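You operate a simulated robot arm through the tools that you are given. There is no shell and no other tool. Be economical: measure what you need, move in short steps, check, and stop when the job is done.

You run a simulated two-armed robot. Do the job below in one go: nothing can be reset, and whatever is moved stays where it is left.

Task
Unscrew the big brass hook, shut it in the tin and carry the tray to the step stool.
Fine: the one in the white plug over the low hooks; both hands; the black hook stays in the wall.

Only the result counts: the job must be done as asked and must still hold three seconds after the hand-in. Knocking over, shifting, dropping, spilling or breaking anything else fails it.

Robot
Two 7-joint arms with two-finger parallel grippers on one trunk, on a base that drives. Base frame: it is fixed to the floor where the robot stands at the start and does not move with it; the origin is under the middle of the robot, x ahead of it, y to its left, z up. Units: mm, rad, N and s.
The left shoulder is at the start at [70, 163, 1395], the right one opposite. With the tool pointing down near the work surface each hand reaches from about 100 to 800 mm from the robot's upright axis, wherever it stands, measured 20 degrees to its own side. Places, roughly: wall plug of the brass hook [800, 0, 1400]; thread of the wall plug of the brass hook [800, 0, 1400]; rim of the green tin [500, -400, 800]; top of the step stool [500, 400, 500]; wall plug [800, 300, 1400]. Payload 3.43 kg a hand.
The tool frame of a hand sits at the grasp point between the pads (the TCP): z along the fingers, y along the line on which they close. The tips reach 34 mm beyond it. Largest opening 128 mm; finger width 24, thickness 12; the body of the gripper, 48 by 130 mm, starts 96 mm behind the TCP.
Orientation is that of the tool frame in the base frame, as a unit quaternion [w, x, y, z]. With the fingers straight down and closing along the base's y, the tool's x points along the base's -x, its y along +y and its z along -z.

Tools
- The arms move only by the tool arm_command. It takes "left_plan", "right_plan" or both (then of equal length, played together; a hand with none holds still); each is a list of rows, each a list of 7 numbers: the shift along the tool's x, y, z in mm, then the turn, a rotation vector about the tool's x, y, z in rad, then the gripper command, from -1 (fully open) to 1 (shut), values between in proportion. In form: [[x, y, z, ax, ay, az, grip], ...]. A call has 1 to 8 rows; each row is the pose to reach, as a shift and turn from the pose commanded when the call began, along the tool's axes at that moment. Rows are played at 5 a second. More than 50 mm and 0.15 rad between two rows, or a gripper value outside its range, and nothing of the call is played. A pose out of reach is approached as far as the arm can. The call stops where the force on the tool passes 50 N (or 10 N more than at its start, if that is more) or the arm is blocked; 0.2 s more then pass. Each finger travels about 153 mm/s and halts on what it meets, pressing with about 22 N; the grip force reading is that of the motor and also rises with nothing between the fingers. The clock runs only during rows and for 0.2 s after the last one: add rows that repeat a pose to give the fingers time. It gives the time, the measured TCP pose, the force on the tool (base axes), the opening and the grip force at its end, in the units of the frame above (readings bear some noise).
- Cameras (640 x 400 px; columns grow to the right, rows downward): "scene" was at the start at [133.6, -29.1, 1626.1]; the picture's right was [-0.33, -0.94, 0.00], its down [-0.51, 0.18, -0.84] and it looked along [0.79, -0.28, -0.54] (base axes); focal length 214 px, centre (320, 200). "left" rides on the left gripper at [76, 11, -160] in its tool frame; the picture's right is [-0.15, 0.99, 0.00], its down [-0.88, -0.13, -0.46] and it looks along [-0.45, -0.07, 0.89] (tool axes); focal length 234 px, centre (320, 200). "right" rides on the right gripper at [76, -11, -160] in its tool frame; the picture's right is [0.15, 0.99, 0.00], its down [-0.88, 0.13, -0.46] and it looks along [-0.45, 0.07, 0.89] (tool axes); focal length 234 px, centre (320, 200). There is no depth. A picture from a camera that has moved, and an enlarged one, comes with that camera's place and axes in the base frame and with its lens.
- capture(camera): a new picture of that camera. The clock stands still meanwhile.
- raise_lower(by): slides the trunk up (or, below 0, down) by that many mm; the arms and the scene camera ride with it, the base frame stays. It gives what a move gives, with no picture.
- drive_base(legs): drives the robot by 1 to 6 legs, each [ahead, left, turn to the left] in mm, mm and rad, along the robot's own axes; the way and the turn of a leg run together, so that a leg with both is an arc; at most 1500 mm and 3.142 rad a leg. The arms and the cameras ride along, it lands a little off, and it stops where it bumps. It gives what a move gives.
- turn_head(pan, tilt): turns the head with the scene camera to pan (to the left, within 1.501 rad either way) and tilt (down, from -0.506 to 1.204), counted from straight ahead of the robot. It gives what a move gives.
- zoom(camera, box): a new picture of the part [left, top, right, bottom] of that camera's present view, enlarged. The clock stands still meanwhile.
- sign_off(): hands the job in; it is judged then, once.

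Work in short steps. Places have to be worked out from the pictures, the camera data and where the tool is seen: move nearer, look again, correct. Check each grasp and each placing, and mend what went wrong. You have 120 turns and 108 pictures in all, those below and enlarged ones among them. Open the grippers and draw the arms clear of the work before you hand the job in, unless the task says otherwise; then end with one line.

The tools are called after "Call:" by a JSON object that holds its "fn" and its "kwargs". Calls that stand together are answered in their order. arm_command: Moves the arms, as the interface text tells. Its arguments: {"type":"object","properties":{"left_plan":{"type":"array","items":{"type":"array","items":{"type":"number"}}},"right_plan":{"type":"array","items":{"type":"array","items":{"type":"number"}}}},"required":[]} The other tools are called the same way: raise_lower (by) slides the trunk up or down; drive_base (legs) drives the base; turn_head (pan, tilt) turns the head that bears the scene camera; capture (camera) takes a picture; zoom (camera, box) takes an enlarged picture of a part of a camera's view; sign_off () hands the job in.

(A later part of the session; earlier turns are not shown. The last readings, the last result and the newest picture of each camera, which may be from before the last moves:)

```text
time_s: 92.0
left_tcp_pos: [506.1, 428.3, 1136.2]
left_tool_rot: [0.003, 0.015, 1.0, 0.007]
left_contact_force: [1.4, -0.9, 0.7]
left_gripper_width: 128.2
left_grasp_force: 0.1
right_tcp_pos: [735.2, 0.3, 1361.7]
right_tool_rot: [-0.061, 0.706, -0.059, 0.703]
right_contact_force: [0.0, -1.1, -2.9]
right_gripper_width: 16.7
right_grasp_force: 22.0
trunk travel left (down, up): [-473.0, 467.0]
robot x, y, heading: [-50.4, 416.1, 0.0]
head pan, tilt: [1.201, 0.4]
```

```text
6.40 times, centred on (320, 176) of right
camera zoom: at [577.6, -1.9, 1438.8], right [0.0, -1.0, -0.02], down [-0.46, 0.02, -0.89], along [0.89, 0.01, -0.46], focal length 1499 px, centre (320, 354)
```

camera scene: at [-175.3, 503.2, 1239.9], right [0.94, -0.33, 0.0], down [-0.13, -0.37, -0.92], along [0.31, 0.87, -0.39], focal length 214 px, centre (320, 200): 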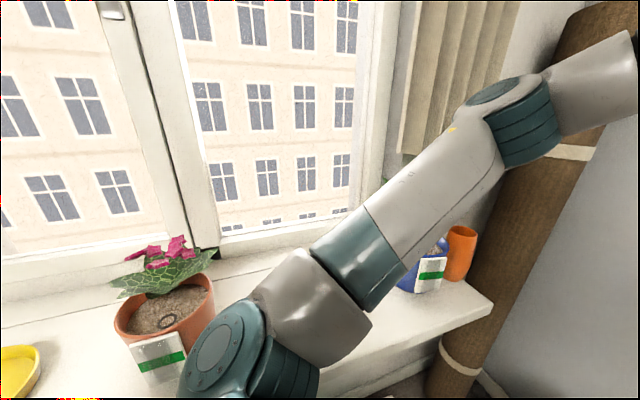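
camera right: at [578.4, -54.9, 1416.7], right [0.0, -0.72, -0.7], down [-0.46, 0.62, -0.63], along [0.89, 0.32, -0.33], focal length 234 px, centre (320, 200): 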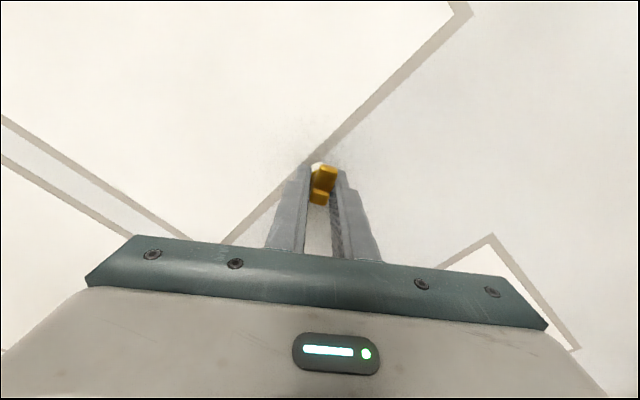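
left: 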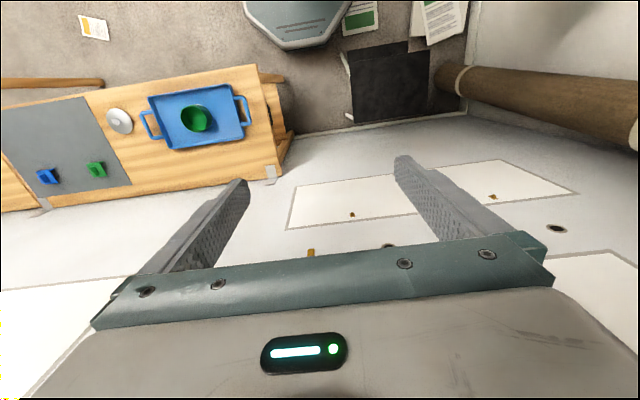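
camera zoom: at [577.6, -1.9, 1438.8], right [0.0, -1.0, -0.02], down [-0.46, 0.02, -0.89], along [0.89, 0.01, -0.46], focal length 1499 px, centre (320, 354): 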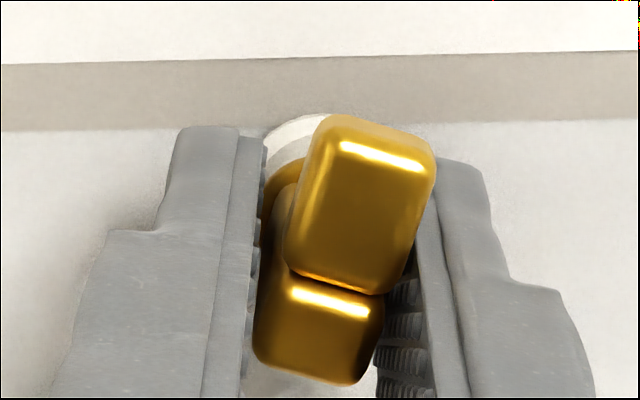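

The lag is unchanged, so the grip holds. I go on to about -234°.

Call:
{"fn": "arm_command", "kwargs": {"right_plan": [[0, 0, -0.1, 0, 0, -0.14, 1], [0, 0, -0.2, 0, 0, -0.28, 1], [0, 0, -0.3, 0, 0, -0.42, 1], [0, 0, -0.4, 0, 0, -0.56, 1], [0, 0, -0.5, 0, 0, -0.7, 1], [0, 0, -0.6, 0, 0, -0.84, 1], [0, 0, -0.7, 0, 0, -0.98, 1], [0, 0, -0.8, 0, 0, -1.12, 1]]}}

Call:
{"fn": "zoom", "kwargs": {"camera": "right", "box": [270, 145, 370, 207]}}

```text
time_s: 93.8
left_tcp_pos: [506.4, 423.6, 1135.8]
left_tool_rot: [0.003, 0.016, 1.0, 0.009]
left_contact_force: [0.2, -0.7, -0.8]
left_gripper_width: 128.1
left_grasp_force: 0.0
right_tcp_pos: [735.3, -8.7, 1357.3]
right_tool_rot: [0.321, 0.633, 0.323, 0.627]
right_contact_force: [-2.5, -16.4, -17.5]
right_gripper_width: 23.9
right_grasp_force: 22.2
trunk travel left (down, up): [-473.0, 467.0]
robot x, y, heading: [-49.5, 416.8, -0.002]
head pan, tilt: [1.201, 0.4]
```

```text
6.40 times, centred on (320, 176) of right
camera zoom: at [577.9, 59.6, 1393.8], right [0.01, -0.46, 0.89], down [-0.46, -0.79, -0.41], along [0.89, -0.41, -0.22], focal length 1499 px, centre (320, 354)
```

zoom: 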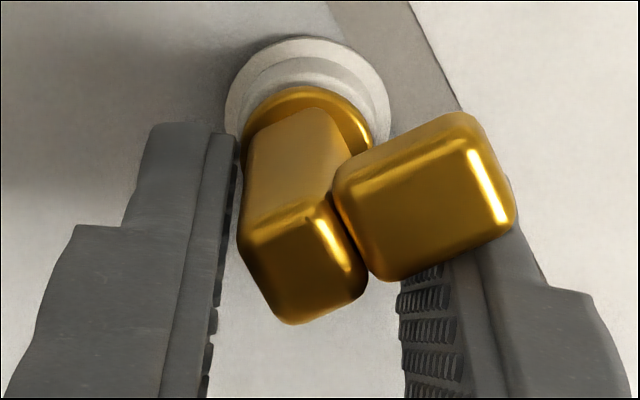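

The fingers slipped again after a quarter turn, with the collar now visibly out of the plug by some mm. It seems that the thread drives the hook outward and my hand held it back. I open, check the hook's angle and turn the hand back to about 0°.

Call:
{"fn": "arm_command", "kwargs": {"right_plan": [[0, 0, 0, 0, 0, 0, -1], [0, 0, 0, 0, 0, 0, -1], [0, 0, 0, 0, 0, 0.14, -1], [0, 0, 0, 0, 0, 0.28, -1], [0, 0, 0, 0, 0, 0.42, -1], [0, 0, 0, 0, 0, 0.56, -1], [0, 0, 0, 0, 0, 0.7, -1], [0, 0, 0, 0, 0, 0.84, -1]]}}

Call:
{"fn": "zoom", "kwargs": {"camera": "right", "box": [270, 145, 370, 207]}}

Call:
{"fn": "arm_command", "kwargs": {"right_plan": [[0, 0, 0, 0, 0, 0.14, -1], [0, 0, 0, 0, 0, 0.28, -1], [0, 0, 0, 0, 0, 0.42, -1], [0, 0, 0, 0, 0, 0.56, -1], [0, 0, 0, 0, 0, 0.7, -1], [0, 0, 0, 0, 0, 0.84, -1], [0, 0, 0, 0, 0, 0.98, -1], [0, 0, 0, 0, 0, 1.12, -1]]}}

Call:
{"fn": "arm_command", "kwargs": {"right_plan": [[0, 0, 0, 0, 0, 0.14, -1], [0, 0, 0, 0, 0, 0.28, -1], [0, 0, 0, 0, 0, 0.42, -1], [0, 0, 0, 0, 0, 0.56, -1], [0, 0, 0, 0, 0, 0.7, -1], [0, 0, 0, 0, 0, 0.84, -1], [0, 0, 0, 0, 0, 0.98, -1], [0, 0, 0, 0, 0, 1.12, -1]]}}

```text
time_s: 95.6
left_tcp_pos: [505.5, 429.0, 1136.5]
left_tool_rot: [0.003, 0.015, 1.0, 0.006]
left_contact_force: [-0.9, 0.0, -0.3]
left_gripper_width: 128.3
left_grasp_force: 0.2
right_tcp_pos: [734.3, -0.1, 1362.2]
right_tool_rot: [0.037, 0.708, 0.038, 0.704]
right_contact_force: [0.6, 0.7, 0.6]
right_gripper_width: 128.0
right_grasp_force: 0.0
trunk travel left (down, up): [-473.0, 467.0]
robot x, y, heading: [-52.2, 413.8, -0.004]
head pan, tilt: [1.201, 0.4]
```

```text
6.40 times, centred on (320, 176) of right
camera zoom: at [576.2, 19.0, 1436.4], right [0.0, -0.97, 0.25], down [-0.46, -0.22, -0.86], along [0.89, -0.11, -0.45], focal length 1499 px, centre (320, 354)
```

zoom: 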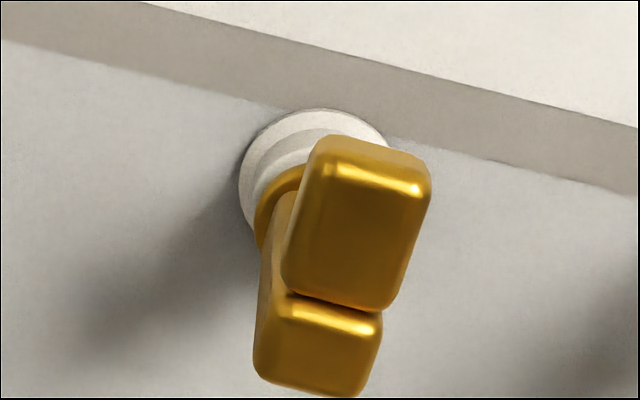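

```text
time_s: 97.4
left_tcp_pos: [505.7, 430.0, 1136.6]
left_tool_rot: [0.003, 0.015, 1.0, 0.007]
left_contact_force: [0.1, 0.2, 0.1]
left_gripper_width: 127.9
left_grasp_force: 0.0
right_tcp_pos: [734.0, -0.4, 1361.5]
right_tool_rot: [-0.342, 0.62, -0.344, 0.617]
right_contact_force: [-0.3, 0.7, -0.5]
right_gripper_width: 128.3
right_grasp_force: 0.0
trunk travel left (down, up): [-473.0, 467.0]
robot x, y, heading: [-46.1, 414.2, -0.005]
head pan, tilt: [1.201, 0.4]
```

```text
time_s: 99.2
left_tcp_pos: [505.2, 428.7, 1136.3]
left_tool_rot: [0.003, 0.014, 1.0, 0.007]
left_contact_force: [-0.4, 0.2, 0.1]
left_gripper_width: 127.9
left_grasp_force: 0.0
right_tcp_pos: [736.0, -0.5, 1361.7]
right_tool_rot: [0.618, -0.342, 0.621, -0.34]
right_contact_force: [0.0, 0.7, 0.8]
right_gripper_width: 128.0
right_grasp_force: 0.0
trunk travel left (down, up): [-473.0, 467.0]
robot x, y, heading: [-46.3, 414.8, -0.004]
head pan, tilt: [1.201, 0.4]
```

The hook stands at -179°. I finish turning to about +1°, where the lip points up, and then shift 6 mm towards the lip for more torque.

Call:
{"fn": "arm_command", "kwargs": {"right_plan": [[0, 0, 0, 0, 0, 0.13, -1], [0, 0, 0, 0, 0, 0.26, -1], [0, 0, 0, 0, 0, 0.39, -1], [0, 0, 0, 0, 0, 0.52, -1], [0, 0, 0, 0, 0, 0.65, -1], [0, 0, 0, 0, 0, 0.78, -1], [0, 0, 0, 0, 0, 0.91, -1], [0, 0, 0, 0, 0, 1.03, -1]]}}

Call:
{"fn": "zoom", "kwargs": {"camera": "right", "box": [240, 125, 400, 225]}}

```text
time_s: 101.0
left_tcp_pos: [505.6, 428.2, 1136.6]
left_tool_rot: [0.004, 0.015, 1.0, 0.007]
left_contact_force: [0.9, 0.1, -1.0]
left_gripper_width: 128.0
left_grasp_force: 0.0
right_tcp_pos: [734.7, -0.1, 1361.8]
right_tool_rot: [0.705, 0.007, 0.709, 0.008]
right_contact_force: [0.4, -0.7, -0.7]
right_gripper_width: 128.3
right_grasp_force: 0.0
trunk travel left (down, up): [-473.0, 467.0]
robot x, y, heading: [-49.0, 415.9, -0.0]
head pan, tilt: [1.201, 0.4]
```

```text
4.00 times, centred on (320, 175) of right
camera zoom: at [575.5, -9.8, 1286.1], right [0.0, 0.99, -0.12], down [-0.45, 0.11, 0.89], along [0.89, 0.06, 0.45], focal length 937 px, centre (320, 300)
```

zoom: 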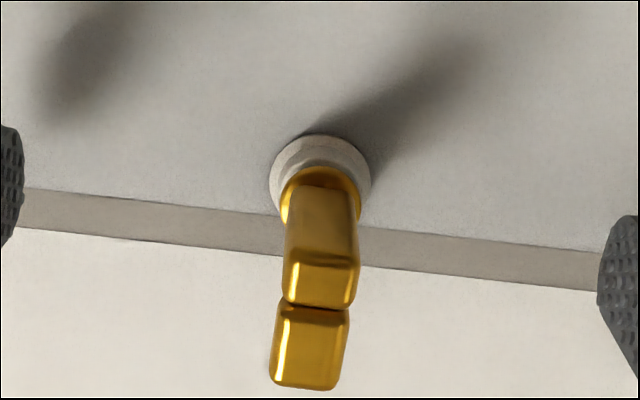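

Aligned, lip up. I shift 6 mm up onto the lip, close, and turn about the screw axis while easing outward.

Call:
{"fn": "arm_command", "kwargs": {"right_plan": [[-6, 0, 0, 0, 0, 0, 0.5], [-6, 0, 0, 0, 0, 0, 1], [-6, 0, 0, 0, 0, 0, 1], [-5.95, 0.78, -0.15, 0, 0, -0.13, 1], [-5.8, 1.54, -0.3, 0, 0, -0.26, 1], [-5.55, 2.28, -0.45, 0, 0, -0.39, 1], [-5.21, 2.98, -0.6, 0, 0, -0.52, 1], [-4.78, 3.63, -0.75, 0, 0, -0.65, 1]]}}

Call:
{"fn": "zoom", "kwargs": {"camera": "right", "box": [270, 145, 370, 207]}}

```text
time_s: 102.8
left_tcp_pos: [505.6, 426.1, 1135.9]
left_tool_rot: [0.002, 0.015, 1.0, 0.009]
left_contact_force: [-0.5, -1.7, -0.2]
left_gripper_width: 128.2
left_grasp_force: 0.1
right_tcp_pos: [732.8, -2.9, 1363.2]
right_tool_rot: [0.67, -0.218, 0.675, -0.218]
right_contact_force: [-2.4, -10.2, -9.9]
right_gripper_width: 27.0
right_grasp_force: 22.2
trunk travel left (down, up): [-473.0, 467.0]
robot x, y, heading: [-47.9, 413.7, -0.001]
head pan, tilt: [1.201, 0.4]
```

```text
6.40 times, centred on (320, 176) of right
camera zoom: at [575.3, -56.0, 1309.5], right [0.0, 0.71, -0.7], down [-0.45, 0.62, 0.64], along [0.89, 0.32, 0.32], focal length 1499 px, centre (320, 354)
```

zoom: 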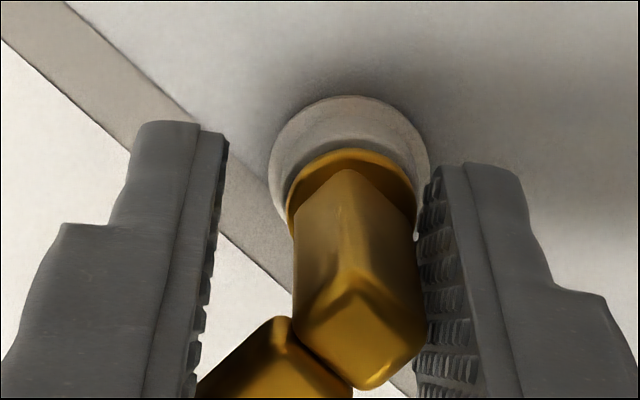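

The hook didn't budge this time; the fingers slipped. I open, go back to 0° without the offset and regrip centred as in the two turns that worked.

Call:
{"fn": "arm_command", "kwargs": {"right_plan": [[0, 0, 0, 0, 0, 0, -1], [0, 0, 0, 0, 0, 0, -1], [6, 0, 0, 0, 0, 0.13, -1], [6.4, -0.2, 0, 0, 0, 0.26, -1], [6.6, -0.4, 0, 0, 0, 0.39, -1], [6.8, -0.6, 0, 0, 0, 0.52, -1], [6.8, -0.6, 0, 0, 0, 0.65, -1], [6.8, -0.6, 0, 0, 0, 0.65, -1]]}}

Call:
{"fn": "arm_command", "kwargs": {"right_plan": [[0, 0, 0, 0, 0, 0, 0.5], [0, 0, 0, 0, 0, 0, 1], [0, 0, 0, 0, 0, 0, 1], [0, 0, 0, 0, 0, 0, 1]]}}

Call:
{"fn": "zoom", "kwargs": {"camera": "right", "box": [260, 145, 380, 220]}}

```text
time_s: 104.6
left_tcp_pos: [505.8, 429.7, 1135.5]
left_tool_rot: [0.004, 0.015, 1.0, 0.006]
left_contact_force: [-0.1, -0.1, -0.6]
left_gripper_width: 128.1
left_grasp_force: 0.0
right_tcp_pos: [733.3, -0.9, 1361.8]
right_tool_rot: [0.705, 0.007, 0.709, 0.01]
right_contact_force: [-0.1, 0.4, -0.4]
right_gripper_width: 128.0
right_grasp_force: 0.0
trunk travel left (down, up): [-473.0, 467.0]
robot x, y, heading: [-47.5, 412.9, -0.003]
head pan, tilt: [1.201, 0.4]
```

```text
time_s: 105.6
left_tcp_pos: [505.6, 428.2, 1135.7]
left_tool_rot: [0.003, 0.014, 1.0, 0.007]
left_contact_force: [-0.4, -0.5, -0.1]
left_gripper_width: 128.0
left_grasp_force: 0.1
right_tcp_pos: [732.7, -0.1, 1361.6]
right_tool_rot: [0.705, 0.006, 0.709, 0.008]
right_contact_force: [-0.9, 3.8, -1.1]
right_gripper_width: 17.0
right_grasp_force: 21.7
trunk travel left (down, up): [-473.0, 467.0]
robot x, y, heading: [-50.9, 415.5, -0.003]
head pan, tilt: [1.201, 0.4]
```

```text
5.33 times, centred on (320, 182) of right
camera zoom: at [574.8, -10.3, 1285.9], right [0.0, 0.99, -0.13], down [-0.45, 0.11, 0.89], along [0.89, 0.06, 0.45], focal length 1249 px, centre (320, 293)
```

zoom: 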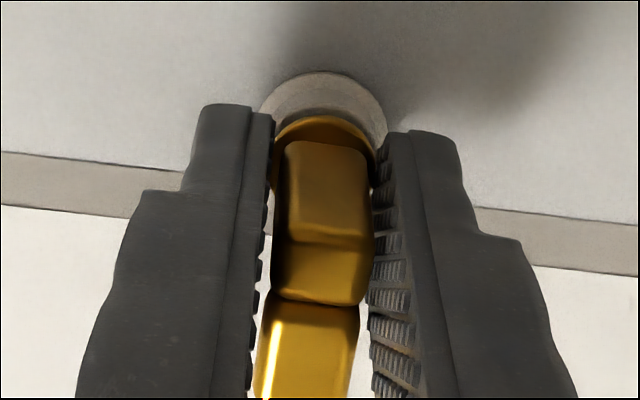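

Held flat at 17 mm. I turn a modest angle as a test.

Call:
{"fn": "arm_command", "kwargs": {"right_plan": [[0, 0, 0, 0, 0, -0.1, 1], [0, 0, 0, 0, 0, -0.2, 1], [0, 0, 0, 0, 0, -0.3, 1], [0, 0, 0, 0, 0, -0.4, 1], [0, 0, 0, 0, 0, -0.4, 1]]}}

Call:
{"fn": "zoom", "kwargs": {"camera": "right", "box": [260, 145, 380, 220]}}

```text
time_s: 106.8
left_tcp_pos: [505.9, 427.9, 1136.6]
left_tool_rot: [0.003, 0.015, 1.0, 0.007]
left_contact_force: [0.7, 0.1, -0.5]
left_gripper_width: 128.3
left_grasp_force: 0.0
right_tcp_pos: [732.1, -3.4, 1359.9]
right_tool_rot: [0.692, -0.134, 0.697, -0.132]
right_contact_force: [-3.9, 0.4, -4.0]
right_gripper_width: 20.5
right_grasp_force: 21.8
trunk travel left (down, up): [-473.0, 467.0]
robot x, y, heading: [-51.1, 412.2, 0.001]
head pan, tilt: [1.201, 0.4]
```

```text
5.33 times, centred on (320, 182) of right
camera zoom: at [574.9, -40.7, 1294.6], right [0.0, 0.86, -0.5], down [-0.45, 0.45, 0.77], along [0.89, 0.23, 0.39], focal length 1249 px, centre (320, 293)
```

zoom: 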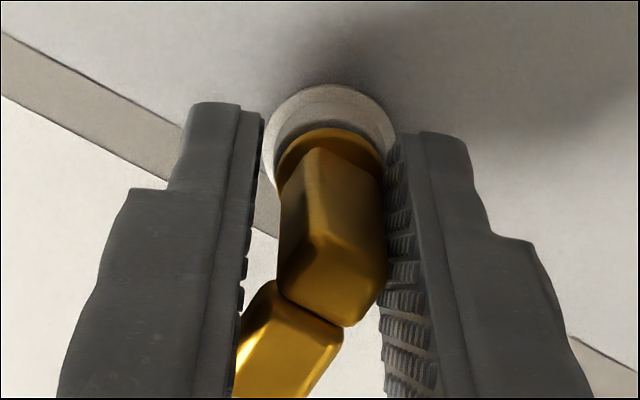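

It holds firm at half a turn as if it had run against a stop. Perhaps this plug has a left-hand thread and I've been tightening it. I test the other direction from the same grip.

Call:
{"fn": "arm_command", "kwargs": {"right_plan": [[0, 0, 0, 0, 0, 0.14, 1], [0, 0, 0, 0, 0, 0.28, 1], [0, 0, 0, 0, 0, 0.4, 1], [0, 0, 0, 0, 0, 0.52, 1], [0, 0, 0, 0, 0, 0.64, 1], [0, 0, 0, 0, 0, 0.76, 1], [0, 0, 0, 0, 0, 0.76, 1]]}}

Call:
{"fn": "zoom", "kwargs": {"camera": "right", "box": [260, 145, 380, 220]}}

```text
time_s: 108.4
left_tcp_pos: [507.7, 428.2, 1134.5]
left_tool_rot: [0.003, 0.015, 1.0, 0.007]
left_contact_force: [0.1, 0.1, 0.0]
left_gripper_width: 127.9
left_grasp_force: 0.1
right_tcp_pos: [734.8, -1.3, 1361.0]
right_tool_rot: [0.692, 0.134, 0.697, 0.134]
right_contact_force: [2.7, 2.8, -6.8]
right_gripper_width: 16.9
right_grasp_force: 21.9
trunk travel left (down, up): [-473.0, 467.0]
robot x, y, heading: [-51.0, 409.6, -0.006]
head pan, tilt: [1.201, 0.4]
```

```text
5.33 times, centred on (320, 182) of right
camera zoom: at [576.3, 17.3, 1286.6], right [0.0, 0.97, 0.23], down [-0.45, -0.21, 0.87], along [0.89, -0.1, 0.44], focal length 1249 px, centre (320, 293)
```

zoom: 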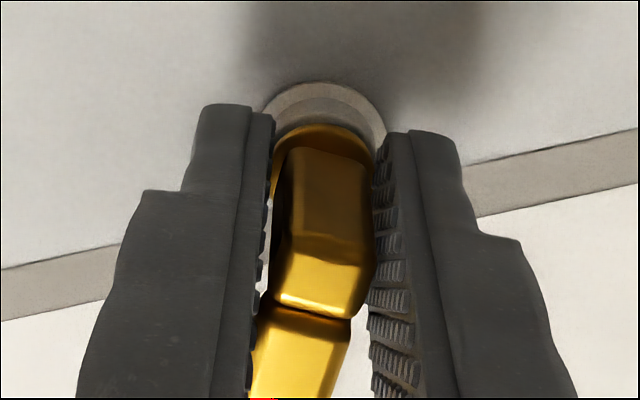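

Turning clockwise it follows easily, so the thread is left-handed: clockwise unscrews. I open, turn the hand back half a turn, grip and turn clockwise half a turn, then look.

Call:
{"fn": "arm_command", "kwargs": {"right_plan": [[0, 0, 0, 0, 0, 0, -1], [0, 0, 0, 0, 0, 0, -1], [0, 0, 0, 0, 0, -0.149, -1], [0, 0, 0, 0, 0, -0.298, -1], [0, 0, 0, 0, 0, -0.447, -1], [0, 0, 0, 0, 0, -0.596, -1], [0, 0, 0, 0, 0, -0.745, -1], [0, 0, 0, 0, 0, -0.894, -1]]}}

Call:
{"fn": "arm_command", "kwargs": {"right_plan": [[0, 0, 0, 0, 0, -0.149, -1], [0, 0, 0, 0, 0, -0.298, -1], [0, 0, 0, 0, 0, -0.447, -1], [0, 0, 0, 0, 0, -0.596, -1], [0, 0, 0, 0, 0, -0.745, -1], [0, 0, 0, 0, 0, -0.894, -1], [0, 0, 0, 0, 0, -1.043, -1], [0, 0, 0, 0, 0, -1.192, -1]]}}

Call:
{"fn": "arm_command", "kwargs": {"right_plan": [[0, 0, 0, 0, 0, -0.149, -1], [0, 0, 0, 0, 0, -0.298, -1], [0, 0, 0, 0, 0, -0.447, -1], [0, 0, 0, 0, 0, -0.596, -1], [0, 0, 0, 0, 0, -0.745, -1], [0, 0, 0, 0, 0, -0.894, -1], [0, 0, 0, 0, 0, -1.04, -1]]}}

Call:
{"fn": "zoom", "kwargs": {"camera": "right", "box": [240, 125, 400, 225]}}

Call:
{"fn": "arm_command", "kwargs": {"right_plan": [[0, 0, 0, 0, 0, 0, 0.5], [0, 0, 0, 0, 0, 0, 1], [0, 0, 0, 0, 0, 0, 1], [0, 0, 0, 0, 0, 0.14, 1], [0, 0, 0, 0, 0, 0.28, 1], [0, 0, -0.1, 0, 0, 0.42, 1], [0, 0, -0.15, 0, 0, 0.56, 1], [0, 0, -0.2, 0, 0, 0.7, 1]]}}

Call:
{"fn": "arm_command", "kwargs": {"right_plan": [[0, 0, 0, 0, 0, 0.14, 1], [0, 0, -0.1, 0, 0, 0.28, 1], [0, 0, -0.15, 0, 0, 0.42, 1], [0, 0, -0.2, 0, 0, 0.56, 1], [0, 0, -0.25, 0, 0, 0.7, 1], [0, 0, -0.3, 0, 0, 0.84, 1], [0, 0, -0.35, 0, 0, 0.98, 1], [0, 0, -0.4, 0, 0, 1.12, 1]]}}

Call:
{"fn": "zoom", "kwargs": {"camera": "right", "box": [260, 145, 380, 220]}}

```text
time_s: 110.2
left_tcp_pos: [506.0, 429.5, 1136.1]
left_tool_rot: [0.003, 0.015, 1.0, 0.008]
left_contact_force: [0.9, 0.6, -1.5]
left_gripper_width: 128.3
left_grasp_force: 0.0
right_tcp_pos: [733.8, -1.1, 1362.1]
right_tool_rot: [0.682, -0.182, 0.685, -0.179]
right_contact_force: [-0.5, 0.4, 0.7]
right_gripper_width: 128.1
right_grasp_force: 0.0
trunk travel left (down, up): [-473.0, 467.0]
robot x, y, heading: [-51.3, 411.8, -0.001]
head pan, tilt: [1.201, 0.4]
```

```text
time_s: 112.0
left_tcp_pos: [505.8, 428.2, 1134.6]
left_tool_rot: [0.004, 0.014, 1.0, 0.007]
left_contact_force: [-0.9, 0.6, 0.5]
left_gripper_width: 127.8
left_grasp_force: 0.0
right_tcp_pos: [734.1, -0.6, 1361.2]
right_tool_rot: [-0.464, 0.535, -0.465, 0.531]
right_contact_force: [-0.3, -0.7, -0.4]
right_gripper_width: 127.7
right_grasp_force: 0.0
trunk travel left (down, up): [-473.0, 467.0]
robot x, y, heading: [-45.8, 415.2, -0.004]
head pan, tilt: [1.201, 0.4]
```

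```text
time_s: 113.6
left_tcp_pos: [504.7, 428.2, 1136.6]
left_tool_rot: [0.004, 0.015, 1.0, 0.006]
left_contact_force: [-0.3, -0.1, 0.0]
left_gripper_width: 127.9
left_grasp_force: 0.0
right_tcp_pos: [733.9, -1.5, 1359.7]
right_tool_rot: [-0.139, 0.695, -0.137, 0.692]
right_contact_force: [-0.2, 0.1, -0.4]
right_gripper_width: 128.1
right_grasp_force: 0.1
trunk travel left (down, up): [-473.0, 467.0]
robot x, y, heading: [-48.7, 415.8, -0.002]
head pan, tilt: [1.201, 0.4]
```

```text
4.00 times, centred on (320, 175) of right
camera zoom: at [575.8, -20.2, 1435.8], right [0.0, -0.97, -0.24], down [-0.46, 0.22, -0.86], along [0.89, 0.11, -0.45], focal length 937 px, centre (320, 300)
```

zoom: 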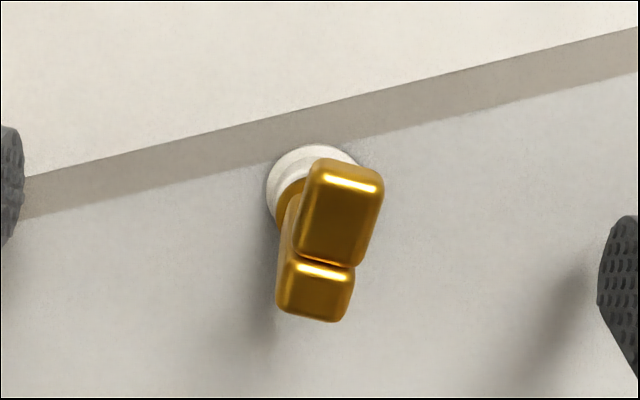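

```text
time_s: 115.4
left_tcp_pos: [506.6, 428.0, 1135.5]
left_tool_rot: [0.003, 0.015, 1.0, 0.007]
left_contact_force: [0.0, 0.0, -0.5]
left_gripper_width: 128.1
left_grasp_force: 0.0
right_tcp_pos: [734.9, -0.6, 1360.1]
right_tool_rot: [-0.369, 0.606, -0.369, 0.601]
right_contact_force: [6.0, -2.3, 1.9]
right_gripper_width: 16.6
right_grasp_force: 21.3
trunk travel left (down, up): [-473.0, 467.0]
robot x, y, heading: [-52.8, 411.4, 0.001]
head pan, tilt: [1.201, 0.4]
```

```text
time_s: 117.2
left_tcp_pos: [507.0, 431.6, 1135.2]
left_tool_rot: [0.003, 0.014, 1.0, 0.007]
left_contact_force: [0.7, -0.4, 0.6]
left_gripper_width: 128.0
left_grasp_force: 0.0
right_tcp_pos: [734.0, 2.0, 1361.4]
right_tool_rot: [0.633, -0.317, 0.633, -0.313]
right_contact_force: [14.0, 2.8, 12.9]
right_gripper_width: 20.6
right_grasp_force: 21.2
trunk travel left (down, up): [-473.0, 467.0]
robot x, y, heading: [-49.5, 414.8, -0.001]
head pan, tilt: [1.201, 0.4]
```

```text
5.33 times, centred on (320, 182) of right
camera zoom: at [575.9, -66.3, 1326.6], right [-0.01, 0.48, -0.88], down [-0.46, 0.78, 0.43], along [0.89, 0.4, 0.22], focal length 1249 px, centre (320, 293)
```

zoom: 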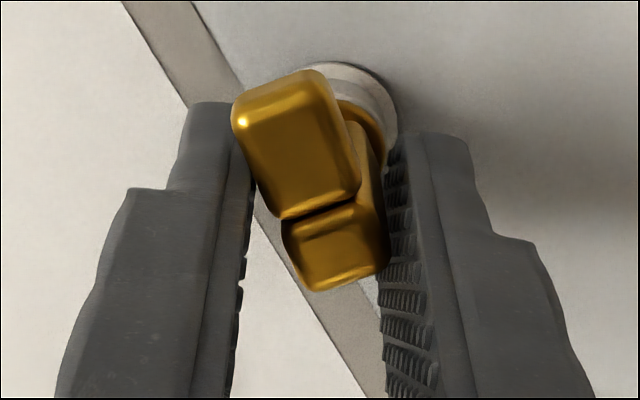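

Clockwise pulls the tool towards the wall (+14 N), so clockwise tightens after all; and it stuck at -90°. The hook moved out of the wall turning anticlockwise until a hard end at -180°, so there it may be free to be drawn straight out. I regrip at -90 and turn it back to -180.

Call:
{"fn": "arm_command", "kwargs": {"right_plan": [[0, 0, 0, 0, 0, 0, -1], [0, 0, 0, 0, 0, 0, -1], [0, 0, 0, 0, 0, -0.14, -1], [0, 0, 0, 0, 0, -0.28, -1], [0, 0, 0, 0, 0, -0.42, -1], [0, 0, 0, 0, 0, -0.56, -1], [0, 0, 0, 0, 0, -0.64, -1]]}}

Call:
{"fn": "zoom", "kwargs": {"camera": "right", "box": [240, 125, 400, 225]}}

Call:
{"fn": "arm_command", "kwargs": {"right_plan": [[0, 0, 0, 0, 0, 0, 0.5], [0, 0, 0, 0, 0, 0, 1], [0, 0, 0, 0, 0, 0, 1], [0, 0, -0.1, 0, 0, -0.14, 1], [0, 0, -0.2, 0, 0, -0.28, 1], [0, 0, -0.3, 0, 0, -0.42, 1], [0, 0, -0.4, 0, 0, -0.56, 1], [0, 0, -0.5, 0, 0, -0.7, 1]]}}

Call:
{"fn": "arm_command", "kwargs": {"right_plan": [[0, 0, -0.1, 0, 0, -0.14, 1], [0, 0, -0.2, 0, 0, -0.28, 1], [0, 0, -0.3, 0, 0, -0.42, 1], [0, 0, -0.4, 0, 0, -0.56, 1], [0, 0, -0.5, 0, 0, -0.7, 1], [0, 0, -0.6, 0, 0, -0.82, 1]]}}

Call:
{"fn": "zoom", "kwargs": {"camera": "right", "box": [260, 145, 380, 220]}}

```text
time_s: 118.8
left_tcp_pos: [505.5, 429.6, 1136.3]
left_tool_rot: [0.004, 0.014, 1.0, 0.008]
left_contact_force: [-0.3, -0.5, -0.6]
left_gripper_width: 127.9
left_grasp_force: 0.1
right_tcp_pos: [732.4, -1.8, 1360.6]
right_tool_rot: [0.5, -0.5, 0.502, -0.497]
right_contact_force: [-0.1, -0.4, 1.0]
right_gripper_width: 128.2
right_grasp_force: 0.1
trunk travel left (down, up): [-473.0, 467.0]
robot x, y, heading: [-50.8, 413.9, -0.002]
head pan, tilt: [1.201, 0.4]
```

```text
4.00 times, centred on (320, 175) of right
camera zoom: at [575.0, -77.5, 1372.8], right [0.0, -0.14, -0.99], down [-0.46, 0.88, -0.12], along [0.89, 0.45, -0.07], focal length 937 px, centre (320, 300)
```

zoom: 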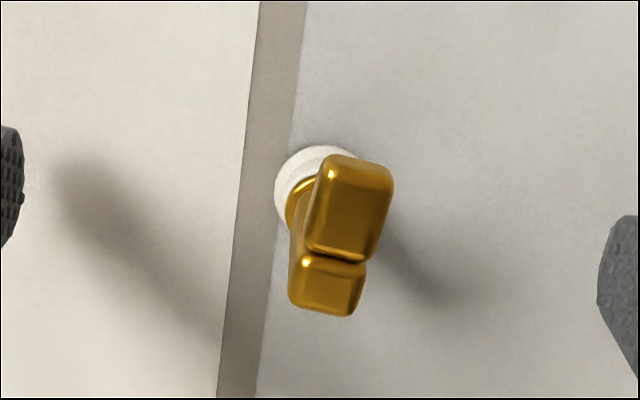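

```text
time_s: 120.6
left_tcp_pos: [505.2, 427.7, 1136.4]
left_tool_rot: [0.003, 0.015, 1.0, 0.007]
left_contact_force: [-0.4, -0.3, -0.3]
left_gripper_width: 128.1
left_grasp_force: 0.0
right_tcp_pos: [732.3, -1.8, 1361.6]
right_tool_rot: [-0.3, 0.643, -0.299, 0.639]
right_contact_force: [-12.6, 2.6, -14.1]
right_gripper_width: 13.7
right_grasp_force: 21.9
trunk travel left (down, up): [-473.0, 467.0]
robot x, y, heading: [-50.1, 415.4, -0.003]
head pan, tilt: [1.201, 0.4]
```

```text
time_s: 122.0
left_tcp_pos: [504.2, 430.2, 1137.0]
left_tool_rot: [0.004, 0.015, 1.0, 0.007]
left_contact_force: [0.1, 0.2, 0.8]
left_gripper_width: 128.3
left_grasp_force: 0.1
right_tcp_pos: [730.4, -1.5, 1363.3]
right_tool_rot: [-0.021, 0.708, -0.017, 0.705]
right_contact_force: [-23.5, 8.8, -20.6]
right_gripper_width: 13.7
right_grasp_force: 21.6
trunk travel left (down, up): [-473.0, 467.0]
robot x, y, heading: [-49.2, 414.2, -0.002]
head pan, tilt: [1.201, 0.4]
```

```text
5.33 times, centred on (320, 182) of right
camera zoom: at [572.1, 6.4, 1439.3], right [0.0, -1.0, 0.09], down [-0.46, -0.08, -0.88], along [0.89, -0.04, -0.46], focal length 1249 px, centre (320, 293)
```

zoom: 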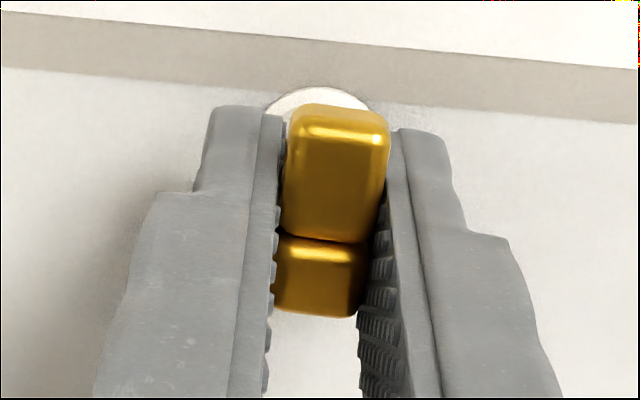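

Now the grip is truly flat (13.7 mm), and the hook turned fully to -177° while pushing the hand outward with 23 N: so it comes out about 2 mm per quarter turn. I go on anticlockwise, easing outward at that rate.

Call:
{"fn": "arm_command", "kwargs": {"right_plan": [[0, 0, -1, 0, 0, 0, 1], [0, 0, -1.3, 0, 0, -0.14, 1], [0, 0, -1.5, 0, 0, -0.28, 1], [0, 0, -1.7, 0, 0, -0.42, 1], [0, 0, -1.9, 0, 0, -0.56, 1], [0, 0, -2.1, 0, 0, -0.7, 1], [0, 0, -2.3, 0, 0, -0.84, 1], [0, 0, -2.5, 0, 0, -0.98, 1]]}}

Call:
{"fn": "zoom", "kwargs": {"camera": "right", "box": [260, 145, 380, 220]}}

```text
time_s: 123.8
left_tcp_pos: [507.1, 426.5, 1136.7]
left_tool_rot: [0.004, 0.015, 1.0, 0.008]
left_contact_force: [0.3, -0.2, 0.3]
left_gripper_width: 128.0
left_grasp_force: 0.2
right_tcp_pos: [730.2, -7.6, 1359.3]
right_tool_rot: [0.315, 0.635, 0.315, 0.631]
right_contact_force: [0.3, -13.5, -6.0]
right_gripper_width: 26.0
right_grasp_force: 21.3
trunk travel left (down, up): [-473.0, 467.0]
robot x, y, heading: [-49.4, 414.7, -0.004]
head pan, tilt: [1.201, 0.4]
```

```text
5.33 times, centred on (320, 182) of right
camera zoom: at [571.8, 59.8, 1397.0], right [0.0, -0.48, 0.88], down [-0.46, -0.78, -0.43], along [0.89, -0.4, -0.22], focal length 1249 px, centre (320, 293)
```

zoom: 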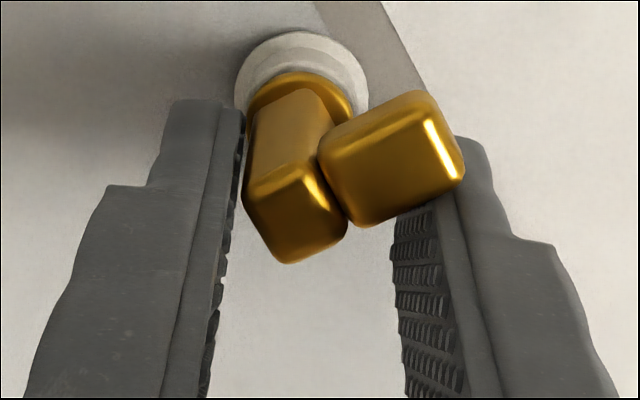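

It stops at exactly -180° again, so the thread ends there. I regrip it flat at -178° and try a straight pull.

Call:
{"fn": "arm_command", "kwargs": {"right_plan": [[0, 0, 0, 0, 0, 0, -0.5], [0, 0, 0, 0, 0, 0.14, -0.5], [0, 0, 0, 0, 0, 0.28, -0.5], [0, 0, 0, 0, 0, 0.42, -0.5], [0, 0, 0, 0, 0, 0.56, -0.5], [0, 0, 0, 0, 0, 0.7, -0.5], [0, 0, 0, 0, 0, 0.84, -0.5], [0, 0, 0, 0, 0, 0.96, -0.5]]}}

Call:
{"fn": "arm_command", "kwargs": {"right_plan": [[0, 0, 0, 0, 0, 0, 0.5], [0, 0, 0, 0, 0, 0, 1], [0, 0, 0, 0, 0, 0, 1], [0, 0, -1, 0, 0, 0, 1], [0, 0, -2, 0, 0, 0, 1], [0, 0, -3, 0, 0, 0, 1], [0, 0, -3, 0, 0, 0, 1]]}}

Call:
{"fn": "zoom", "kwargs": {"camera": "right", "box": [260, 145, 380, 220]}}

```text
time_s: 125.6
left_tcp_pos: [506.4, 429.3, 1136.7]
left_tool_rot: [0.003, 0.014, 1.0, 0.007]
left_contact_force: [-0.6, -0.6, -0.1]
left_gripper_width: 128.0
left_grasp_force: 0.0
right_tcp_pos: [730.0, -0.5, 1361.9]
right_tool_rot: [-0.013, 0.709, -0.013, 0.705]
right_contact_force: [-0.1, 0.1, 0.6]
right_gripper_width: 96.1
right_grasp_force: 0.1
trunk travel left (down, up): [-473.0, 467.0]
robot x, y, heading: [-48.9, 413.9, -0.004]
head pan, tilt: [1.201, 0.4]
```

```text
time_s: 127.2
left_tcp_pos: [506.0, 428.3, 1137.4]
left_tool_rot: [0.004, 0.014, 1.0, 0.007]
left_contact_force: [0.5, -0.4, 0.4]
left_gripper_width: 127.9
left_grasp_force: 0.1
right_tcp_pos: [725.7, -0.0, 1361.3]
right_tool_rot: [-0.013, 0.709, -0.012, 0.705]
right_contact_force: [-0.6, 0.1, 0.1]
right_gripper_width: 13.5
right_grasp_force: 22.1
trunk travel left (down, up): [-473.0, 467.0]
robot x, y, heading: [-47.5, 411.7, -0.002]
head pan, tilt: [1.201, 0.4]
```

```text
5.33 times, centred on (320, 182) of right
camera zoom: at [568.4, 7.6, 1437.6], right [0.0, -0.99, 0.11], down [-0.46, -0.1, -0.88], along [0.89, -0.05, -0.46], focal length 1249 px, centre (320, 293)
```

zoom: 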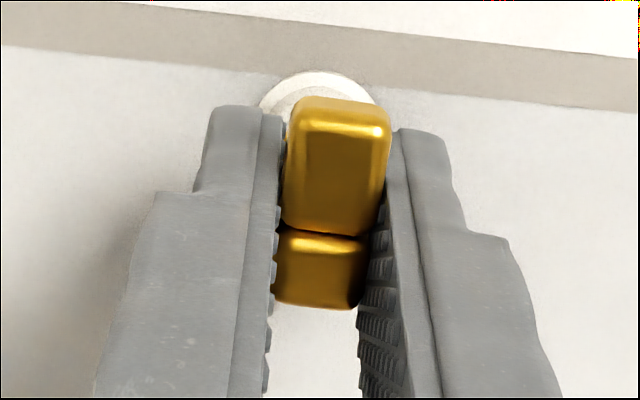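

The hook followed the pull with no resistance (its end moved from x≈731 to 727). I keep pulling straight back.

Call:
{"fn": "arm_command", "kwargs": {"right_plan": [[0, 0, -4, 0, 0, 0, 1], [0, 0, -8, 0, 0, 0, 1], [0, 0, -13, 0, 0, 0, 1], [0, 0, -18, 0, 0, 0, 1], [0, 0, -24, 0, 0, 0, 1], [0, 0, -30, 0, 0, 0, 1], [0, 0, -30, 0, 0, 0, 1]]}}

Call:
{"fn": "capture", "kwargs": {"camera": "right"}}

```text
time_s: 128.8
left_tcp_pos: [506.4, 430.0, 1136.7]
left_tool_rot: [0.004, 0.015, 1.0, 0.007]
left_contact_force: [-0.6, -0.6, 0.1]
left_gripper_width: 128.0
left_grasp_force: 0.1
right_tcp_pos: [695.6, 1.1, 1362.1]
right_tool_rot: [-0.015, 0.709, -0.012, 0.705]
right_contact_force: [-0.7, 0.1, -0.9]
right_gripper_width: 13.6
right_grasp_force: 21.6
trunk travel left (down, up): [-473.0, 467.0]
robot x, y, heading: [-52.7, 414.6, -0.005]
head pan, tilt: [1.201, 0.4]
```

```text
42 pictures are left
camera right: at [538.6, 7.0, 1437.8], right [0.0, -0.99, 0.11], down [-0.46, -0.1, -0.88], along [0.89, -0.05, -0.46], focal length 234 px, centre (320, 200)
```

right: 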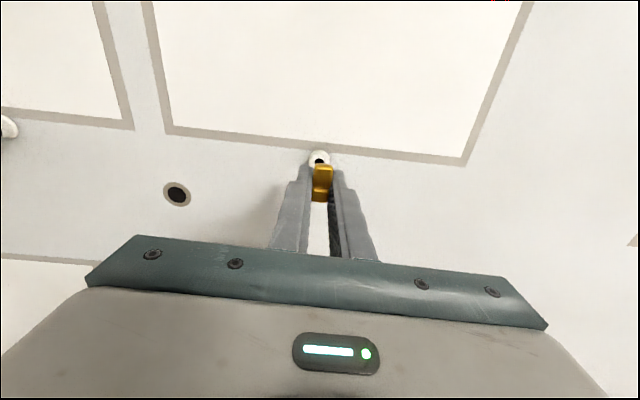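

The hook is out and held; the plug is empty. I back away from the wall and roll the hand back to 0° in free air.

Call:
{"fn": "drive_base", "kwargs": {"legs": [[-180, 0, 0]]}}

Call:
{"fn": "arm_command", "kwargs": {"right_plan": [[0, 0, 0, 0, 0, 0.14, 1], [0, 0, 0, 0, 0, 0.28, 1], [0, 0, 0, 0, 0, 0.42, 1], [0, 0, 0, 0, 0, 0.56, 1], [0, 0, 0, 0, 0, 0.7, 1], [0, 0, 0, 0, 0, 0.84, 1], [0, 0, 0, 0, 0, 0.98, 1], [0, 0, 0, 0, 0, 1.12, 1]]}}

Call:
{"fn": "arm_command", "kwargs": {"right_plan": [[0, 0, 0, 0, 0, 0.14, 1], [0, 0, 0, 0, 0, 0.28, 1], [0, 0, 0, 0, 0, 0.42, 1], [0, 0, 0, 0, 0, 0.56, 1], [0, 0, 0, 0, 0, 0.7, 1], [0, 0, 0, 0, 0, 0.84, 1], [0, 0, 0, 0, 0, 0.98, 1], [0, 0, 0, 0, 0, 1.12, 1]]}}

Call:
{"fn": "arm_command", "kwargs": {"right_plan": [[0, 0, 0, 0, 0, 0.14, 1], [0, 0, 0, 0, 0, 0.28, 1], [0, 0, 0, 0, 0, 0.42, 1], [0, 0, 0, 0, 0, 0.56, 1], [0, 0, 0, 0, 0, 0.7, 1], [0, 0, 0, 0, 0, 0.84, 1]]}}

Call:
{"fn": "zoom", "kwargs": {"camera": "right", "box": [240, 125, 400, 225]}}

```text
time_s: 130.3
left_tcp_pos: [326.4, 429.8, 1136.2]
left_tool_rot: [0.003, 0.014, 1.0, 0.007]
left_contact_force: [-0.3, -0.7, 0.0]
left_gripper_width: 128.1
left_grasp_force: 0.1
right_tcp_pos: [515.2, -0.9, 1362.7]
right_tool_rot: [-0.013, 0.709, -0.013, 0.705]
right_contact_force: [0.3, -0.3, -0.9]
right_gripper_width: 13.6
right_grasp_force: 22.4
trunk travel left (down, up): [-473.0, 467.0]
robot x, y, heading: [-230.1, 415.1, -0.001]
head pan, tilt: [1.201, 0.4]
```

```text
time_s: 132.2
left_tcp_pos: [325.5, 428.0, 1137.0]
left_tool_rot: [0.004, 0.014, 1.0, 0.007]
left_contact_force: [0.4, 0.3, 0.6]
left_gripper_width: 128.1
left_grasp_force: 0.0
right_tcp_pos: [515.4, -1.0, 1361.6]
right_tool_rot: [-0.387, 0.594, -0.387, 0.589]
right_contact_force: [0.1, 1.2, 0.0]
right_gripper_width: 13.4
right_grasp_force: 21.8
trunk travel left (down, up): [-473.0, 467.0]
robot x, y, heading: [-229.7, 414.8, 0.003]
head pan, tilt: [1.201, 0.4]
```

```text
time_s: 133.9
left_tcp_pos: [325.9, 429.7, 1136.1]
left_tool_rot: [0.004, 0.014, 1.0, 0.007]
left_contact_force: [0.1, 0.4, 0.1]
left_gripper_width: 127.9
left_grasp_force: 0.1
right_tcp_pos: [515.9, -0.8, 1360.6]
right_tool_rot: [0.641, -0.297, 0.643, -0.295]
right_contact_force: [-0.4, -0.3, -1.2]
right_gripper_width: 13.5
right_grasp_force: 22.1
trunk travel left (down, up): [-473.0, 467.0]
robot x, y, heading: [-227.9, 417.7, 0.0]
head pan, tilt: [1.201, 0.4]
```

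```text
time_s: 135.3
left_tcp_pos: [325.5, 430.1, 1135.8]
left_tool_rot: [0.004, 0.015, 1.0, 0.007]
left_contact_force: [-0.3, 0.3, 0.2]
left_gripper_width: 127.9
left_grasp_force: 0.0
right_tcp_pos: [516.2, -5.4, 1358.1]
right_tool_rot: [0.704, -0.005, 0.711, -0.009]
right_contact_force: [0.0, 0.2, -1.4]
right_gripper_width: 13.3
right_grasp_force: 22.3
trunk travel left (down, up): [-473.0, 467.0]
robot x, y, heading: [-229.0, 415.1, -0.005]
head pan, tilt: [1.201, 0.4]
```

```text
4.00 times, centred on (320, 175) of right
camera zoom: at [357.4, -17.4, 1283.5], right [0.0, 0.99, -0.17], down [-0.45, 0.15, 0.88], along [0.89, 0.07, 0.44], focal length 937 px, centre (320, 300)
```

zoom: 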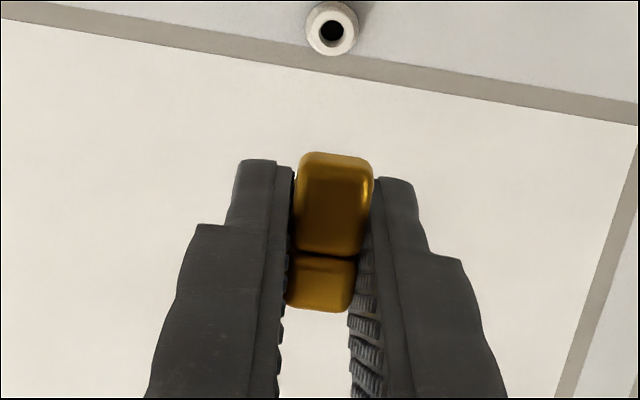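

The hook sits firm. I raise the trunk, pitch the hand down again in free air, and check.

Call:
{"fn": "raise_lower", "kwargs": {"by": 250}}

Call:
{"fn": "arm_command", "kwargs": {"right_plan": [[30, 0, -12, 0, 0.14, 0, 1], [60, 0, -24, 0, 0.28, 0, 1], [90, 0, -36, 0, 0.42, 0, 1], [120, 0, -48, 0, 0.56, 0, 1], [150, 0, -60, 0, 0.7, 0, 1], [180, 0, -72, 0, 0.84, 0, 1], [210, 0, -84, 0, 0.98, 0, 1], [240, 0, -96, 0, 1.12, 0, 1]]}}

Call:
{"fn": "arm_command", "kwargs": {"right_plan": [[0, 0, 0, 0, 0.11, 0, 1], [0, 0, 0, 0, 0.22, 0, 1], [0, 0, 0, 0, 0.33, 0, 1], [0, 0, 0, 0, 0.44, 0, 1], [0, 0, 0, 0, 0.44, 0, 1]]}}

Call:
{"fn": "turn_head", "kwargs": {"pan": -0.5, "tilt": 0.4}}

Call:
{"fn": "capture", "kwargs": {"camera": "scene"}}

```text
time_s: 137.9
left_tcp_pos: [324.7, 430.3, 1387.1]
left_tool_rot: [0.004, 0.015, 1.0, 0.007]
left_contact_force: [-0.5, -0.4, 0.5]
left_gripper_width: 128.1
left_grasp_force: 0.0
right_tcp_pos: [514.9, -5.5, 1610.6]
right_tool_rot: [0.705, -0.008, 0.709, -0.008]
right_contact_force: [-0.2, 0.5, -0.9]
right_gripper_width: 13.8
right_grasp_force: 22.1
trunk travel left (down, up): [-723.0, 217.0]
robot x, y, heading: [-227.6, 412.6, 0.002]
head pan, tilt: [1.201, 0.4]
```

```text
time_s: 139.7
left_tcp_pos: [325.5, 429.9, 1385.6]
left_tool_rot: [0.003, 0.014, 1.0, 0.008]
left_contact_force: [0.5, 1.2, 0.2]
left_gripper_width: 128.1
left_grasp_force: 0.1
right_tcp_pos: [419.3, -7.1, 1369.3]
right_tool_rot: [0.22, -0.005, 0.975, -0.011]
right_contact_force: [-0.2, 0.2, -0.1]
right_gripper_width: 13.6
right_grasp_force: 22.7
trunk travel left (down, up): [-723.0, 217.0]
robot x, y, heading: [-228.2, 414.3, -0.001]
head pan, tilt: [1.201, 0.4]
```

```text
time_s: 140.9
left_tcp_pos: [326.0, 428.9, 1386.9]
left_tool_rot: [0.003, 0.014, 1.0, 0.007]
left_contact_force: [-0.4, -0.7, 0.7]
left_gripper_width: 127.9
left_grasp_force: 0.1
right_tcp_pos: [419.4, -6.8, 1371.6]
right_tool_rot: [0.003, -0.002, 1.0, -0.013]
right_contact_force: [-0.3, 0.6, -1.1]
right_gripper_width: 13.6
right_grasp_force: 21.6
trunk travel left (down, up): [-723.0, 217.0]
robot x, y, heading: [-230.8, 415.9, -0.003]
head pan, tilt: [1.201, 0.4]
```

```text
time_s: 142.7
left_tcp_pos: [325.4, 428.2, 1386.1]
left_tool_rot: [0.004, 0.015, 1.0, 0.007]
left_contact_force: [0.3, 0.7, -0.4]
left_gripper_width: 127.9
left_grasp_force: 0.0
right_tcp_pos: [418.1, -6.9, 1371.8]
right_tool_rot: [0.002, -0.001, 1.0, -0.013]
right_contact_force: [0.3, 1.5, -0.9]
right_gripper_width: 13.6
right_grasp_force: 22.3
trunk travel left (down, up): [-723.0, 217.0]
robot x, y, heading: [-225.7, 416.6, -0.006]
head pan, tilt: [-0.499, 0.4]
```

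```text
40 pictures are left
camera scene: at [-98.7, 371.5, 1489.7], right [-0.48, -0.88, 0.0], down [-0.34, 0.19, -0.92], along [0.81, -0.44, -0.39], focal length 214 px, centre (320, 200)
```

scene: 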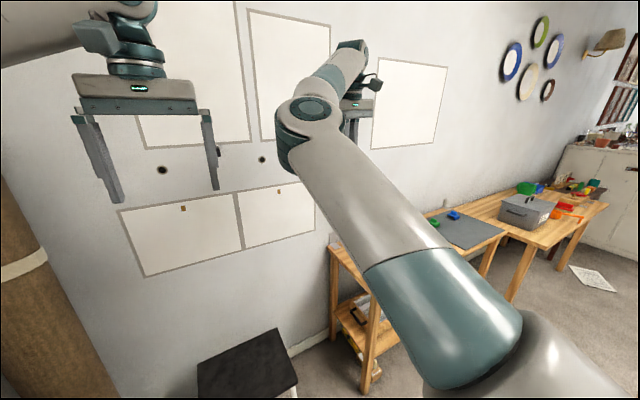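

Hand is down again with the hook. I spread the hands sensibly and drive to in front of the tray table.

Call:
{"fn": "arm_command", "kwargs": {"left_plan": [[0, 42, 0, 0, 0, 0, -1], [0, 84, 0, 0, 0, 0, -1], [0, 126, 0, 0, 0, 0, -1], [0, 168, 0, 0, 0, 0, -1], [0, 210, 0, 0, 0, 0, -1], [0, 250, 0, 0, 0, 0, -1]], "right_plan": [[0, 40, 0, 0, 0, 0, 1], [0, 80, 0, 0, 0, 0, 1], [0, 120, 0, 0, 0, 0, 1], [0, 160, 0, 0, 0, 0, 1], [0, 200, 0, 0, 0, 0, 1], [0, 240, 0, 0, 0, 0, 1]]}}

Call:
{"fn": "drive_base", "kwargs": {"legs": [[0, -800, 0]]}}

Call:
{"fn": "turn_head", "kwargs": {"pan": 0, "tilt": 0.9}}

Call:
{"fn": "capture", "kwargs": {"camera": "scene"}}

```text
time_s: 144.1
left_tcp_pos: [353.8, 627.3, 1390.6]
left_tool_rot: [0.002, 0.035, 0.999, 0.02]
left_contact_force: [-1.4, 0.9, 0.3]
left_gripper_width: 128.2
left_grasp_force: 0.1
right_tcp_pos: [420.6, 62.9, 1358.0]
right_tool_rot: [0.001, 0.016, 1.0, -0.003]
right_contact_force: [0.2, 1.4, 0.3]
right_gripper_width: 13.6
right_grasp_force: 21.8
right hand out of reach, approached as far as the arm can: row 4, 5, 6
trunk travel left (down, up): [-723.0, 217.0]
robot x, y, heading: [-220.3, 413.3, -0.031]
head pan, tilt: [-0.499, 0.4]
```

```text
time_s: 148.4
left_tcp_pos: [330.9, -132.1, 1389.1]
left_tool_rot: [0.004, 0.014, 1.0, 0.007]
left_contact_force: [1.0, -0.5, -0.5]
left_gripper_width: 127.9
left_grasp_force: 0.1
right_tcp_pos: [414.6, -697.9, 1368.4]
right_tool_rot: [0.003, 0.0, 1.0, -0.013]
right_contact_force: [-0.1, -0.1, -0.5]
right_gripper_width: 13.3
right_grasp_force: 21.4
trunk travel left (down, up): [-723.0, 217.0]
robot x, y, heading: [-231.3, -395.1, -0.004]
head pan, tilt: [-0.499, 0.4]
```

```text
time_s: 149.3
left_tcp_pos: [329.8, -132.1, 1388.8]
left_tool_rot: [0.003, 0.015, 1.0, 0.007]
left_contact_force: [-0.1, -0.1, 0.9]
left_gripper_width: 128.2
left_grasp_force: 0.0
right_tcp_pos: [416.0, -698.6, 1368.6]
right_tool_rot: [0.003, -0.001, 1.0, -0.013]
right_contact_force: [-0.6, -0.4, -0.8]
right_gripper_width: 13.4
right_grasp_force: 22.0
trunk travel left (down, up): [-723.0, 217.0]
robot x, y, heading: [-232.0, -398.8, -0.003]
head pan, tilt: [0.0, 0.901]
```

```text
39 pictures are left
camera scene: at [-106.7, -395.8, 1446.8], right [0.0, -1.0, 0.0], down [-0.78, 0.0, -0.62], along [0.62, 0.0, -0.78], focal length 214 px, centre (320, 200)
```

scene: 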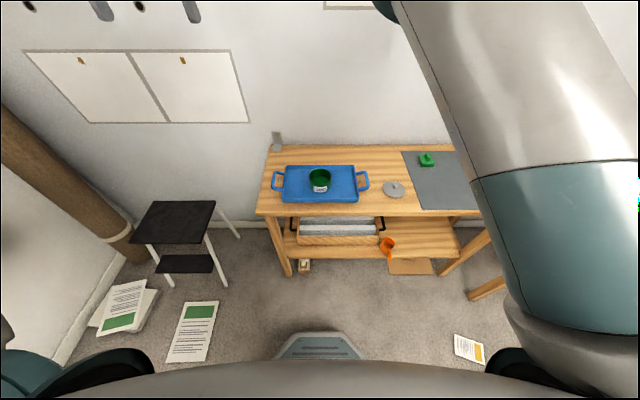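

The table, tray, tin and lid are all in place. The right arm prefers its own side, so I place the robot at about (-30, -100) for the tin and the lid.

Call:
{"fn": "drive_base", "kwargs": {"legs": [[0, 300, 0], [200, 0, 0]]}}

Call:
{"fn": "arm_command", "kwargs": {"right_plan": [[18, 0, 40, 0, 0, 0, 1], [36, 0, 80, 0, 0, 0, 1], [54, 0, 120, 0, 0, 0, 1], [72, 0, 160, 0, 0, 0, 1], [90, 0, 200, 0, 0, 0, 1], [108, 0, 240, 0, 0, 0, 1], [108, 0, 280, 0, 0, 0, 1], [108, 0, 300, 0, 0, 0, 1]]}}

Call:
{"fn": "capture", "kwargs": {"camera": "right"}}

```text
time_s: 152.6
left_tcp_pos: [526.4, 170.4, 1390.6]
left_tool_rot: [0.004, 0.013, 1.0, 0.007]
left_contact_force: [-0.5, 1.1, -0.4]
left_gripper_width: 127.9
left_grasp_force: 0.1
right_tcp_pos: [613.8, -397.3, 1368.6]
right_tool_rot: [0.004, -0.002, 1.0, -0.013]
right_contact_force: [0.2, 0.5, -0.7]
right_gripper_width: 13.5
right_grasp_force: 22.3
trunk travel left (down, up): [-723.0, 217.0]
robot x, y, heading: [-33.8, -96.2, -0.005]
head pan, tilt: [0.0, 0.901]
```

```text
time_s: 154.4
left_tcp_pos: [528.3, 169.5, 1389.7]
left_tool_rot: [0.004, 0.013, 1.0, 0.007]
left_contact_force: [0.8, -0.4, 0.8]
left_gripper_width: 128.1
left_grasp_force: 0.0
right_tcp_pos: [543.6, -482.3, 1058.9]
right_tool_rot: [0.004, -0.003, 1.0, -0.013]
right_contact_force: [-0.3, -0.1, -0.7]
right_gripper_width: 13.3
right_grasp_force: 22.2
right hand out of reach, approached as far as the arm can: row 1, 2, 3, 4, 5, 6, 7, 8
trunk travel left (down, up): [-723.0, 217.0]
robot x, y, heading: [-36.2, -94.0, 0.002]
head pan, tilt: [0.0, 0.901]
```

```text
38 pictures are left
camera right: at [467.9, -488.3, 1218.0], right [-0.15, 0.99, -0.03], down [0.88, 0.15, 0.46], along [0.46, 0.05, -0.89], focal length 234 px, centre (320, 200)
```

right: 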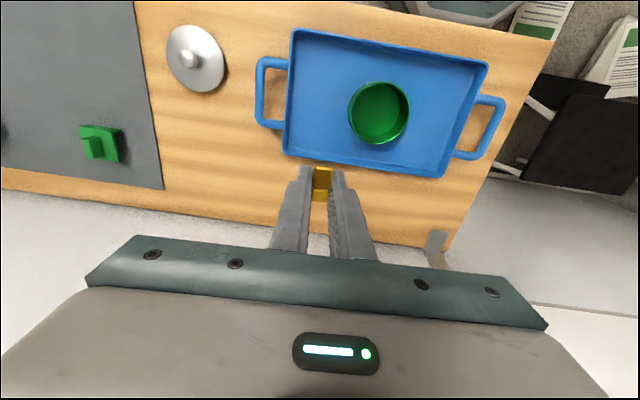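

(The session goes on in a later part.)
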